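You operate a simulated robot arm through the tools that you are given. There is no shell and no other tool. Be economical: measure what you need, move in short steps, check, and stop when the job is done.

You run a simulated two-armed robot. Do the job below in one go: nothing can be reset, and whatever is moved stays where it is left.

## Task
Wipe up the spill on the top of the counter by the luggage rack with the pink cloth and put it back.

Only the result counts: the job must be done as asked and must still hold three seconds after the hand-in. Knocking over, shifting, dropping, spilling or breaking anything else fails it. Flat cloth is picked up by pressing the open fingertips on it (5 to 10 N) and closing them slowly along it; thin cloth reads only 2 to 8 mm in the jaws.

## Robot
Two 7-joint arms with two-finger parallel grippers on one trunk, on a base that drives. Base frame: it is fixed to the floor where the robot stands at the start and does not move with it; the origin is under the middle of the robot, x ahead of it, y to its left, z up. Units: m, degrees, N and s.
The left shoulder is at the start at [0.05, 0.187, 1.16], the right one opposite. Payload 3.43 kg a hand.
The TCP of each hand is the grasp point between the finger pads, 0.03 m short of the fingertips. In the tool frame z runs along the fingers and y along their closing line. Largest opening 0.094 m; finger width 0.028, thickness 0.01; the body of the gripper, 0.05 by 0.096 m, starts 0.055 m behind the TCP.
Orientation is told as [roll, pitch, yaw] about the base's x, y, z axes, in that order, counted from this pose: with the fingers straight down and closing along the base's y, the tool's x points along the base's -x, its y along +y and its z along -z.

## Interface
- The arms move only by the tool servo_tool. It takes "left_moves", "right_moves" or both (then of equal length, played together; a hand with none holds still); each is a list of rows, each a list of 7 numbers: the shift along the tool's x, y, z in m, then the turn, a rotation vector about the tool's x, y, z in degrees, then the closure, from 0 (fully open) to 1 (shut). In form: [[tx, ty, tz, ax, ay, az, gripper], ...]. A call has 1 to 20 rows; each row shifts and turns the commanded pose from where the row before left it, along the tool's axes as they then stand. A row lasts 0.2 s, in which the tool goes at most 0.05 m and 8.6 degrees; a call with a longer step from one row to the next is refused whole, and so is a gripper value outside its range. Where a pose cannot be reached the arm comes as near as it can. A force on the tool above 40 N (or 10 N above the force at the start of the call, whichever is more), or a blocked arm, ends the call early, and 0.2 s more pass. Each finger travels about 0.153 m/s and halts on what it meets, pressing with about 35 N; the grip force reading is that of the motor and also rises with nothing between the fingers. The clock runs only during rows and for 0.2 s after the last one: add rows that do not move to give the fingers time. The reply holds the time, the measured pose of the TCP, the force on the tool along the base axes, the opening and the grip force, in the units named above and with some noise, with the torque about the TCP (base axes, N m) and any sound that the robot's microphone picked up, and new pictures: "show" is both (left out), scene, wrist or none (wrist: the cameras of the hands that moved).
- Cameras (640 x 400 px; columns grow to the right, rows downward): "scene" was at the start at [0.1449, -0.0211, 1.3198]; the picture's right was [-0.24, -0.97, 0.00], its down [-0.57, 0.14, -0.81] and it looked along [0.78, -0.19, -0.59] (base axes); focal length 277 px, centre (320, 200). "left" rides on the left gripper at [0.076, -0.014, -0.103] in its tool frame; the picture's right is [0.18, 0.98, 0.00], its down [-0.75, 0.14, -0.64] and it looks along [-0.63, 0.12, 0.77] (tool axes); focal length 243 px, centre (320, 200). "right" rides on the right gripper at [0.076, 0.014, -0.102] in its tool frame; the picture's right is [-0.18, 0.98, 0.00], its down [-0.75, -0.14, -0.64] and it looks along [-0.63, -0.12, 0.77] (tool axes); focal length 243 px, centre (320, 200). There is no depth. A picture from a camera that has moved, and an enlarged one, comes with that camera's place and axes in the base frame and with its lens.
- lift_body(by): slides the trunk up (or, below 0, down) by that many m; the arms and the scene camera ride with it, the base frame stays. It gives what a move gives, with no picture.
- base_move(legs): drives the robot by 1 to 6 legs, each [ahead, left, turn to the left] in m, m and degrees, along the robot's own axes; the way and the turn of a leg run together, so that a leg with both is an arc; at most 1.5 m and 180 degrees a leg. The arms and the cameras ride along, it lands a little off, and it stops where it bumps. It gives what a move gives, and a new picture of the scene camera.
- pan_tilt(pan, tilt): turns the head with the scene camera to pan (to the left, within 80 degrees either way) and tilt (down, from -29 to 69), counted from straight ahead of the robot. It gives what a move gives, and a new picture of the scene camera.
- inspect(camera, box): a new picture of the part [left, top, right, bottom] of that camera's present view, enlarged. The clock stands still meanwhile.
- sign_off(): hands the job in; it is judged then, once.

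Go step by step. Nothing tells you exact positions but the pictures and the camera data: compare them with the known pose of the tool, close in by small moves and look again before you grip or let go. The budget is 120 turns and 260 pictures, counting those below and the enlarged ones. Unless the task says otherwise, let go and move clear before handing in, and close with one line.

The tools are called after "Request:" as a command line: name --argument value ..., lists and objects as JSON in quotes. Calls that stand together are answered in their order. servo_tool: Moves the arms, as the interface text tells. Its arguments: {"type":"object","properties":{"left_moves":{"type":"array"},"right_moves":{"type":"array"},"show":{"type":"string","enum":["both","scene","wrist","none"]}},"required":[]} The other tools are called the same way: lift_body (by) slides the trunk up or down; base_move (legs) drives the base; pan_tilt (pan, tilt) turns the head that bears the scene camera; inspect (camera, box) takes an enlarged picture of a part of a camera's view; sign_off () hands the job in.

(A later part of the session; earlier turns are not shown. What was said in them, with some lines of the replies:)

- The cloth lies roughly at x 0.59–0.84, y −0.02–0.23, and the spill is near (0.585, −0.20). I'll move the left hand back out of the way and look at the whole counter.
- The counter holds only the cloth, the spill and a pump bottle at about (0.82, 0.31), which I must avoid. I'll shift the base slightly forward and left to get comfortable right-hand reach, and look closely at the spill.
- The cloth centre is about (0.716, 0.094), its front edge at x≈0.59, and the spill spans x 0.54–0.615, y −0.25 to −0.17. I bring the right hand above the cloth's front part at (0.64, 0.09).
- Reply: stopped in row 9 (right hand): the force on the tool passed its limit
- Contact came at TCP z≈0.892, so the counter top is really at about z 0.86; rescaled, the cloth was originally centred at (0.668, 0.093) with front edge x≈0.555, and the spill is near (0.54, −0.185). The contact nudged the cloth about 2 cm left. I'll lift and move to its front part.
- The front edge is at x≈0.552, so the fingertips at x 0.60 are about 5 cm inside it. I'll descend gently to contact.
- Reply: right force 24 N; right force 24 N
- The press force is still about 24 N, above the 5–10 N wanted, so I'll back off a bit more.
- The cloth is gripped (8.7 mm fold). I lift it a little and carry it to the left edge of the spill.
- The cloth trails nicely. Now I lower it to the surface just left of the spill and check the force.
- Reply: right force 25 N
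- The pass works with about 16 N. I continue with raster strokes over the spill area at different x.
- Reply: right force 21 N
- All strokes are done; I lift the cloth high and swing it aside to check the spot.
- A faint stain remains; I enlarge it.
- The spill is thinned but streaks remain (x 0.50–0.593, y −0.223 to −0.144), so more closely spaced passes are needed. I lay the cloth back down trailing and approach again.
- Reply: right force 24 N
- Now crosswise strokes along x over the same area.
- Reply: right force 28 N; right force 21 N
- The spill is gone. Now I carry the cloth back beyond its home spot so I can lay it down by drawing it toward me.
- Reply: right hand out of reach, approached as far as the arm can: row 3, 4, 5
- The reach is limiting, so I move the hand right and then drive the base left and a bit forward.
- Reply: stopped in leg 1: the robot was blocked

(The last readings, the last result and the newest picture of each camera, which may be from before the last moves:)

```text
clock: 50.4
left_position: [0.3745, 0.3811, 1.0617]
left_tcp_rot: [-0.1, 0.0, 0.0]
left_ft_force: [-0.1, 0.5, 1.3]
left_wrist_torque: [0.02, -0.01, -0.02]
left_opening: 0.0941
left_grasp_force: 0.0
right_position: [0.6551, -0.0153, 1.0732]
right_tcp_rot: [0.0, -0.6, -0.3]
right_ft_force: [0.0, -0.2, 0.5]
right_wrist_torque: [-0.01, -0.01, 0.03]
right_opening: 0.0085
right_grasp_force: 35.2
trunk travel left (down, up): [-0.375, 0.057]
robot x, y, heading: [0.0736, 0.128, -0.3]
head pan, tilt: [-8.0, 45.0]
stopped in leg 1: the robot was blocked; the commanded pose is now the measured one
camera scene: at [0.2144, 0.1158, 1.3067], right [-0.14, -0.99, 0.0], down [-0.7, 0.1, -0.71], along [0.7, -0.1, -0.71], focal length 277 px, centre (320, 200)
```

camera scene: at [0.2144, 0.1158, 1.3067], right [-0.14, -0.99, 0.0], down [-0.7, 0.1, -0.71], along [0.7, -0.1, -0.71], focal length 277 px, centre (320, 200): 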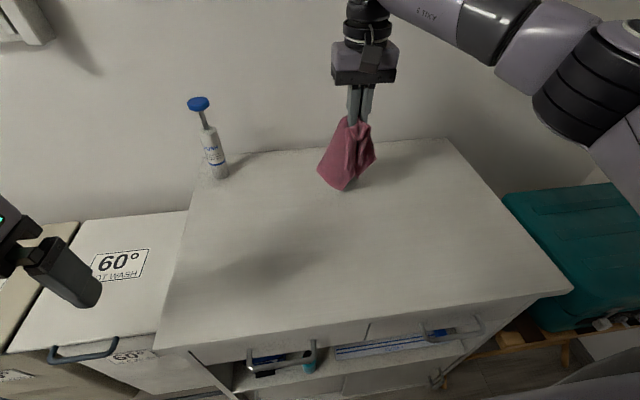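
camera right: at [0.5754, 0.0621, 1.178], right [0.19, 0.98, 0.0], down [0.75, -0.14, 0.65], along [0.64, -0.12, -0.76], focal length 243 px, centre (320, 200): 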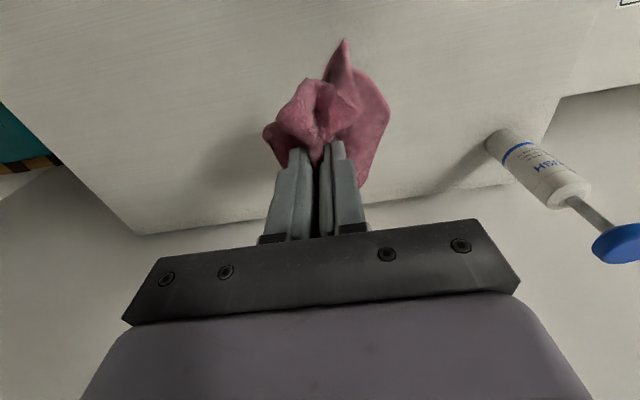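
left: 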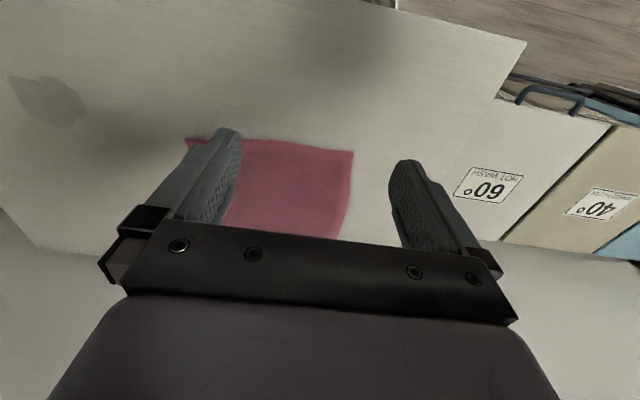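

The base bumped lightly and stopped; I back it off a centimetre. Then I'll gain reach by tilting the fingers forward.

Request:
base_move --legs '[[-0.012, -0.01, 0]]'

Request:
servo_tool --right_moves '[[0, 0.012, 0, 0, -8, 0, 1], [0, 0.012, 0, 0, -8, 0, 1], [0, 0.012, 0, 0, -8, 0, 1], [0, 0.012, 0, 0, -8, 0, 1], [0, 0.022, 0, 0, 0, 0, 1], [0, 0.022, 0, 0, 0, 0, 1], [0, 0, 0, 0, 0, 0, 1]]' --show "scene"

```text
clock: 51.2
left_position: [0.3631, 0.371, 1.0618]
left_tcp_rot: [0.0, 0.0, 0.0]
left_ft_force: [0.0, 0.4, -0.6]
left_wrist_torque: [0.0, -0.01, -0.01]
left_opening: 0.0942
left_grasp_force: 0.0
right_position: [0.6431, -0.0254, 1.0747]
right_tcp_rot: [-0.1, -0.6, -0.3]
right_ft_force: [0.3, -1.4, -0.3]
right_wrist_torque: [0.03, -0.02, 0.02]
right_opening: 0.0081
right_grasp_force: 34.9
trunk travel left (down, up): [-0.375, 0.057]
robot x, y, heading: [0.0612, 0.1203, -0.2]
head pan, tilt: [-8.0, 45.0]
camera scene: at [0.2022, 0.1056, 1.3068], right [-0.14, -0.99, 0.0], down [-0.7, 0.1, -0.71], along [0.7, -0.1, -0.71], focal length 277 px, centre (320, 200)
```

scene: 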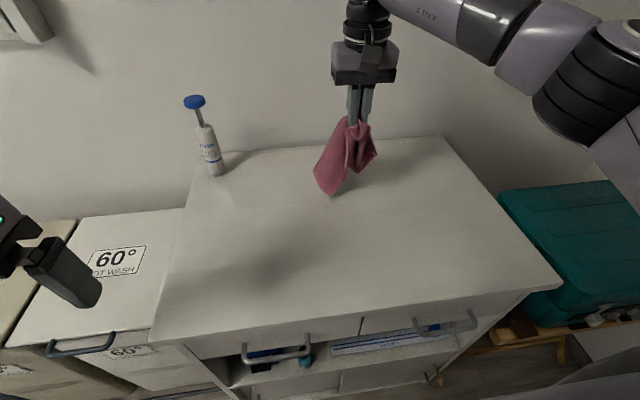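

```text
clock: 52.8
left_position: [0.3631, 0.3721, 1.061]
left_tcp_rot: [-0.1, 0.0, -0.1]
left_ft_force: [0.0, -0.2, 0.1]
left_wrist_torque: [0.0, -0.02, 0.0]
left_opening: 0.094
left_grasp_force: 0.0
right_position: [0.6449, 0.0673, 1.0737]
right_tcp_rot: [0.0, -32.5, -0.4]
right_ft_force: [-0.1, -0.2, 0.3]
right_wrist_torque: [-0.04, 0.03, 0.02]
right_opening: 0.008
right_grasp_force: 34.9
trunk travel left (down, up): [-0.375, 0.057]
robot x, y, heading: [0.064, 0.1158, -0.2]
head pan, tilt: [-8.0, 45.0]
camera scene: at [0.2028, 0.1059, 1.3067], right [-0.14, -0.99, 0.0], down [-0.7, 0.1, -0.71], along [0.7, -0.1, -0.71], focal length 277 px, centre (320, 200)
```

scene: 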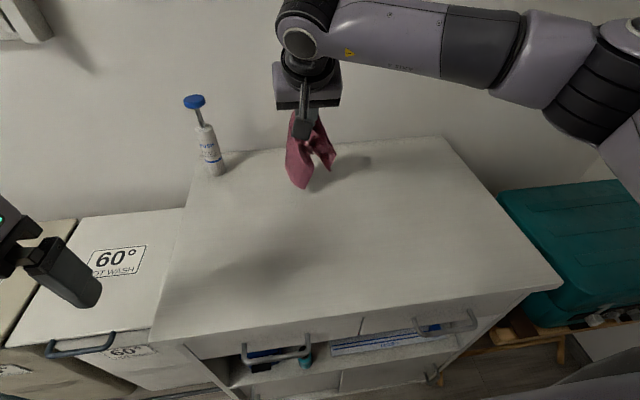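

Request:
servo_tool --right_moves '[[-0.021, 0.004, 0.0134, 0, 0, 0, 1], [-0.021, 0.004, 0.0134, 0, 0, 0, 1], [-0.021, 0.004, 0.0134, 0, 0, 0, 1], [-0.021, 0.004, 0.0134, 0, 0, 0, 1], [0, 0, 0, 0, 0, 0, 1], [0, 0, 0, 0, 0, 0, 1]]'

```text
clock: 54.2
left_position: [0.3632, 0.3723, 1.061]
left_tcp_rot: [-0.2, -0.1, 0.1]
left_ft_force: [-0.2, 0.1, -0.3]
left_wrist_torque: [0.0, -0.02, 0.01]
left_opening: 0.0941
left_grasp_force: 0.1
right_position: [0.7451, 0.0837, 1.0727]
right_tcp_rot: [0.0, -32.6, -0.3]
right_ft_force: [-0.2, -1.0, -0.5]
right_wrist_torque: [-0.04, 0.05, -0.02]
right_opening: 0.0078
right_grasp_force: 34.8
trunk travel left (down, up): [-0.375, 0.057]
robot x, y, heading: [0.0597, 0.1147, -0.2]
head pan, tilt: [-8.0, 45.0]
camera scene: at [0.2028, 0.1062, 1.3067], right [-0.14, -0.99, 0.0], down [-0.7, 0.1, -0.71], along [0.7, -0.1, -0.71], focal length 277 px, centre (320, 200)
camera right: at [0.6262, 0.0969, 1.1206], right [0.16, 0.98, 0.1], down [0.29, -0.14, 0.95], along [0.94, -0.12, -0.31], focal length 243 px, centre (320, 200)
```

scene: 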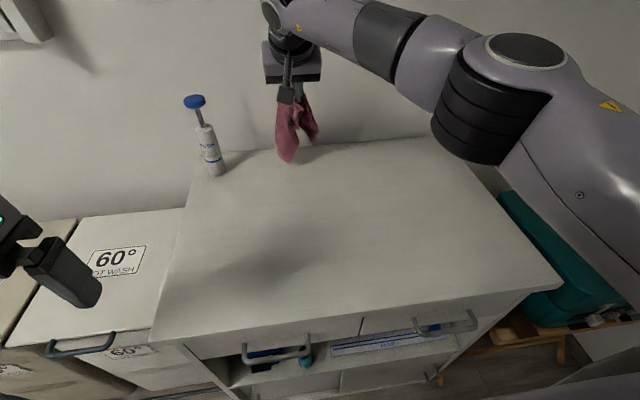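
right: 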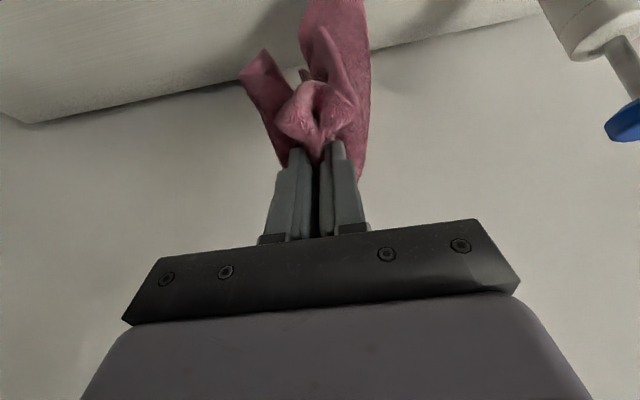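

Request:
servo_tool --right_moves '[[0.0193, 0, 0.007, 0, 0, 0, 1], [0.0193, 0, 0.007, 0, 0, 0, 1], [0.0193, 0, 0.007, 0, 0, 0, 1], [0.0193, 0, 0.007, 0, 0, 0, 1], [0.0193, 0, 0.007, 0, 0, 0, 1], [0.0193, 0, 0.007, 0, 0, 0, 1], [0.0193, 0, 0.007, 0, 0, 0, 1], [0.0193, 0, 0.007, 0, 0, 0, 1], [0, 0, 0, 0, 0, 0, 1]]'

```text
clock: 56.2
left_position: [0.3623, 0.3713, 1.061]
left_tcp_rot: [-0.1, 0.0, 0.0]
left_ft_force: [-0.3, -0.5, -0.6]
left_wrist_torque: [0.0, 0.01, 0.0]
left_opening: 0.094
left_grasp_force: 0.0
right_position: [0.6443, 0.0823, 0.9441]
right_tcp_rot: [-0.1, -32.7, -0.3]
right_ft_force: [-0.4, -0.4, 0.4]
right_wrist_torque: [-0.01, 0.02, 0.06]
right_opening: 0.0082
right_grasp_force: 34.9
trunk travel left (down, up): [-0.375, 0.057]
robot x, y, heading: [0.0608, 0.12, -0.0]
head pan, tilt: [-8.0, 45.0]
camera scene: at [0.2028, 0.1061, 1.3067], right [-0.14, -0.99, 0.0], down [-0.7, 0.1, -0.71], along [0.7, -0.1, -0.71], focal length 277 px, centre (320, 200)
camera right: at [0.5259, 0.0972, 0.9905], right [0.16, 0.98, 0.1], down [0.29, -0.14, 0.95], along [0.94, -0.12, -0.31], focal length 243 px, centre (320, 200)
```

scene: 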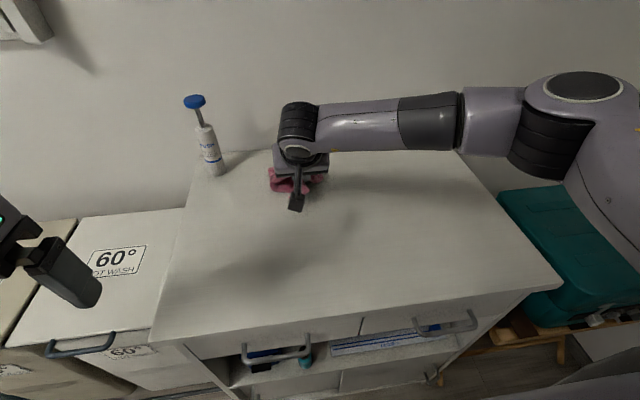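
right: 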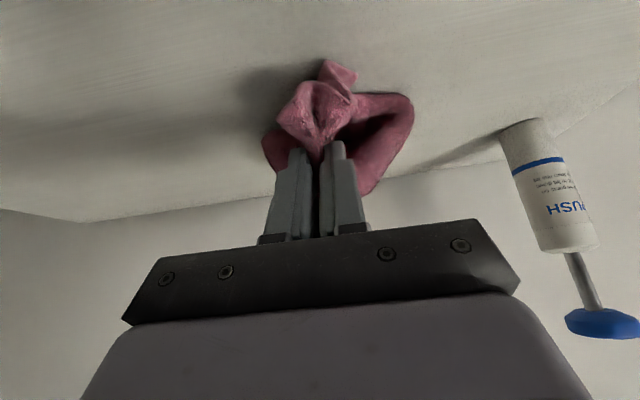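

Request:
servo_tool --right_moves '[[0.0146, 0, 0.0027, 0, 8, 0, 1], [0.0141, 0, 0.0046, 0, 8, 0, 1], [0.0134, 0, 0.0066, 0, 8, 0, 1], [0.0123, 0, 0.0084, 0, 8, 0, 1], [0, 0, 0, 0, 0, 0, 1]]'

```text
clock: 57.4
left_position: [0.3623, 0.3717, 1.0608]
left_tcp_rot: [-0.1, 0.0, 0.1]
left_ft_force: [0.9, -0.1, -0.4]
left_wrist_torque: [0.02, 0.0, -0.02]
left_opening: 0.0939
left_grasp_force: 0.1
right_position: [0.6013, 0.084, 0.9036]
right_tcp_rot: [-0.1, -0.5, -0.3]
right_ft_force: [1.6, -0.3, 3.3]
right_wrist_torque: [0.02, -0.13, 0.05]
right_opening: 0.0084
right_grasp_force: 34.9
trunk travel left (down, up): [-0.375, 0.057]
robot x, y, heading: [0.0645, 0.1198, -0.1]
head pan, tilt: [-8.0, 45.0]
camera scene: at [0.2026, 0.1061, 1.3068], right [-0.14, -0.99, 0.0], down [-0.7, 0.1, -0.71], along [0.7, -0.1, -0.71], focal length 277 px, centre (320, 200)
camera right: at [0.5252, 0.0973, 1.0075], right [0.19, 0.98, 0.0], down [0.75, -0.15, 0.65], along [0.64, -0.12, -0.76], focal length 243 px, centre (320, 200)
```

scene: 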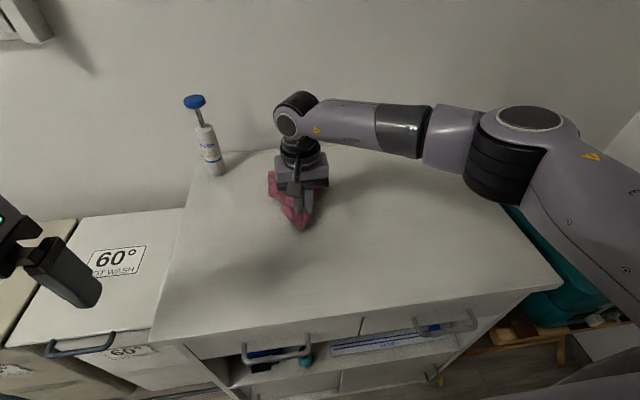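
right: 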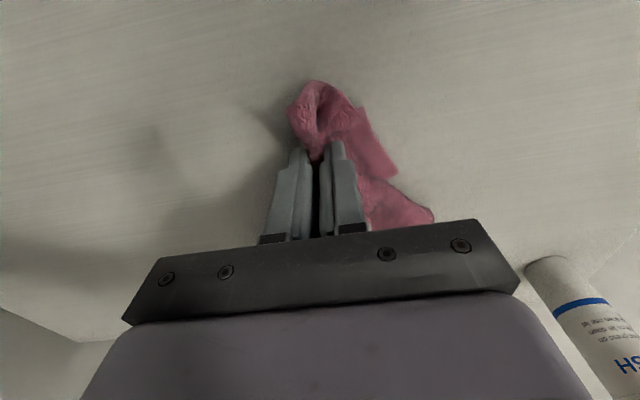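

The cloth is back over its home spot, bunched. I lower lightly and open slowly to spread it, reversing the pick-up.

Request:
servo_tool --right_moves '[[0, 0, 0.006, 0, 0, 0, 1], [0, 0, 0, 0, 0, 0, 0.9], [0, 0, 0, 0, 0, 0, 0.8], [0, 0, 0, 0, 0, 0, 0.7], [0, 0, 0, 0, 0, 0, 0.6], [0, 0, 0, 0, 0, 0, 0.5], [0, 0, 0, 0, 0, 0, 0.4], [0, 0, 0, 0, 0, 0, 0.3], [0, 0, 0, 0, 0, 0, 0.2], [0, 0, 0, 0, 0, 0, 0.1], [0, 0, 0, 0, 0, 0, 0], [0, 0, -0.02, 0, 0, 0, 0], [0, 0, -0.03, 0, 0, 0, 0], [0, 0, -0.03, 0, 0, 0, 0], [0, 0, 0, 0, 0, 0, 0]]'

```text
clock: 60.6
left_position: [0.3636, 0.3701, 1.0611]
left_tcp_rot: [-0.1, -0.1, -0.1]
left_ft_force: [0.5, -0.3, -1.0]
left_wrist_torque: [-0.03, -0.03, 0.02]
left_opening: 0.0942
left_grasp_force: 0.2
right_position: [0.6019, 0.0833, 0.9773]
right_tcp_rot: [0.0, -0.5, -0.4]
right_ft_force: [0.1, 0.3, 0.0]
right_wrist_torque: [0.02, -0.01, 0.02]
right_opening: 0.0941
right_grasp_force: 0.0
trunk travel left (down, up): [-0.375, 0.057]
robot x, y, heading: [0.063, 0.118, -0.0]
head pan, tilt: [-8.0, 45.0]
camera scene: at [0.2029, 0.1061, 1.3067], right [-0.14, -0.99, 0.0], down [-0.7, 0.1, -0.71], along [0.7, -0.1, -0.71], focal length 277 px, centre (320, 200)
camera right: at [0.5248, 0.0967, 1.0811], right [0.19, 0.98, 0.0], down [0.75, -0.15, 0.65], along [0.64, -0.12, -0.76], focal length 243 px, centre (320, 200)
```

scene: 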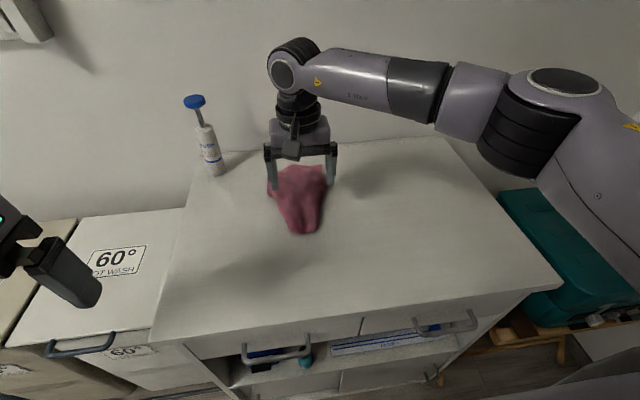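
right: 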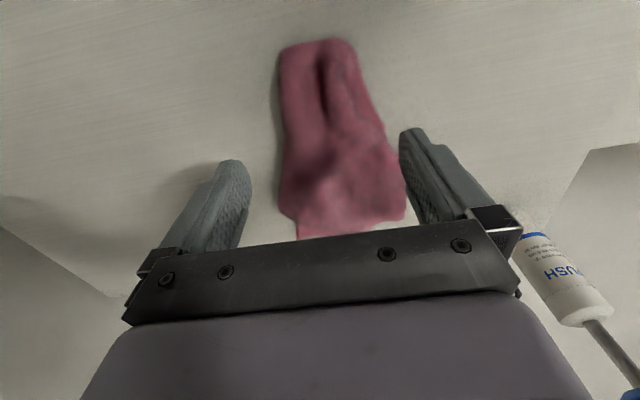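

Released. I lift the hand and swing it away to see the result.

Request:
servo_tool --right_moves '[[0, 0, -0.04, 0, 0, 0, 0], [0, 0, -0.04, 0, 0, 0, 0], [0.01, -0.04, -0.01, 0, 0, 0, 0], [0.01, -0.04, -0.01, 0, 0, 0, 0], [0.01, -0.04, -0.01, 0, 0, 0, 0], [0.01, -0.04, -0.01, 0, 0, 0, 0], [0.01, -0.04, 0, 0, 0, 0, 0], [0.01, -0.04, 0, 0, 0, 0, 0], [0.01, -0.04, 0, 0, 0, 0, 0]]' --show "scene"

Request:
inspect --camera "scene" --box '[160, 80, 480, 280]'

```text
clock: 62.6
left_position: [0.3624, 0.3704, 1.0611]
left_tcp_rot: [-0.1, 0.0, -0.1]
left_ft_force: [0.2, 0.0, 1.0]
left_wrist_torque: [-0.03, 0.0, -0.04]
left_opening: 0.0942
left_grasp_force: 0.0
right_position: [0.5274, -0.1963, 1.0961]
right_tcp_rot: [0.0, -0.7, -0.3]
right_ft_force: [-0.5, -0.5, 0.0]
right_wrist_torque: [0.0, 0.01, -0.02]
right_opening: 0.0941
right_grasp_force: 0.0
trunk travel left (down, up): [-0.375, 0.057]
robot x, y, heading: [0.0657, 0.1167, -0.1]
head pan, tilt: [-8.0, 45.0]
camera scene: at [0.2025, 0.1055, 1.3067], right [-0.14, -0.99, 0.0], down [-0.7, 0.1, -0.71], along [0.7, -0.1, -0.71], focal length 277 px, centre (320, 200)
```

scene: 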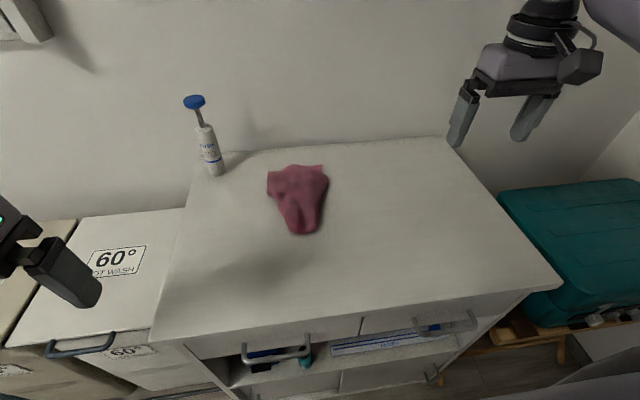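

```text
2.00 times, centred on (320, 180) of scene
camera zoom: at [0.2025, 0.1055, 1.3067], right [-0.14, -0.99, 0.0], down [-0.7, 0.1, -0.71], along [0.7, -0.1, -0.71], focal length 553 px, centre (320, 240)
```

zoom: 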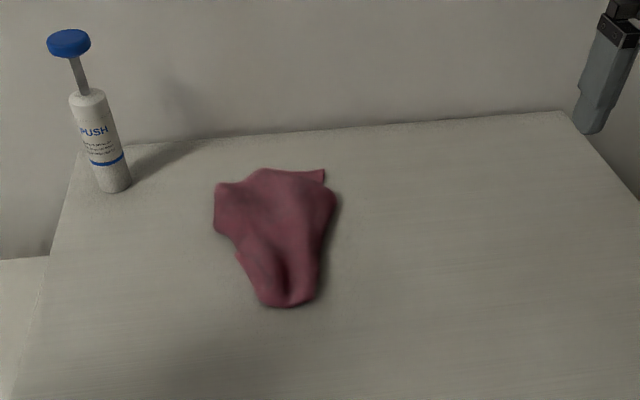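

The cloth lies released within its original footprint: its centre is at about (0.66, 0.09), against (0.67, 0.09) at the start. The spill spot looked clean, the bottle is untouched, and both hands are clear, so I hand in.

Request:
sign_off

```text
The job is handed in.
```

The spill is wiped up and the pink cloth is back in its place on the counter, a little rumpled rather than flat. The base bumped something lightly once while driving, but nothing visible moved.
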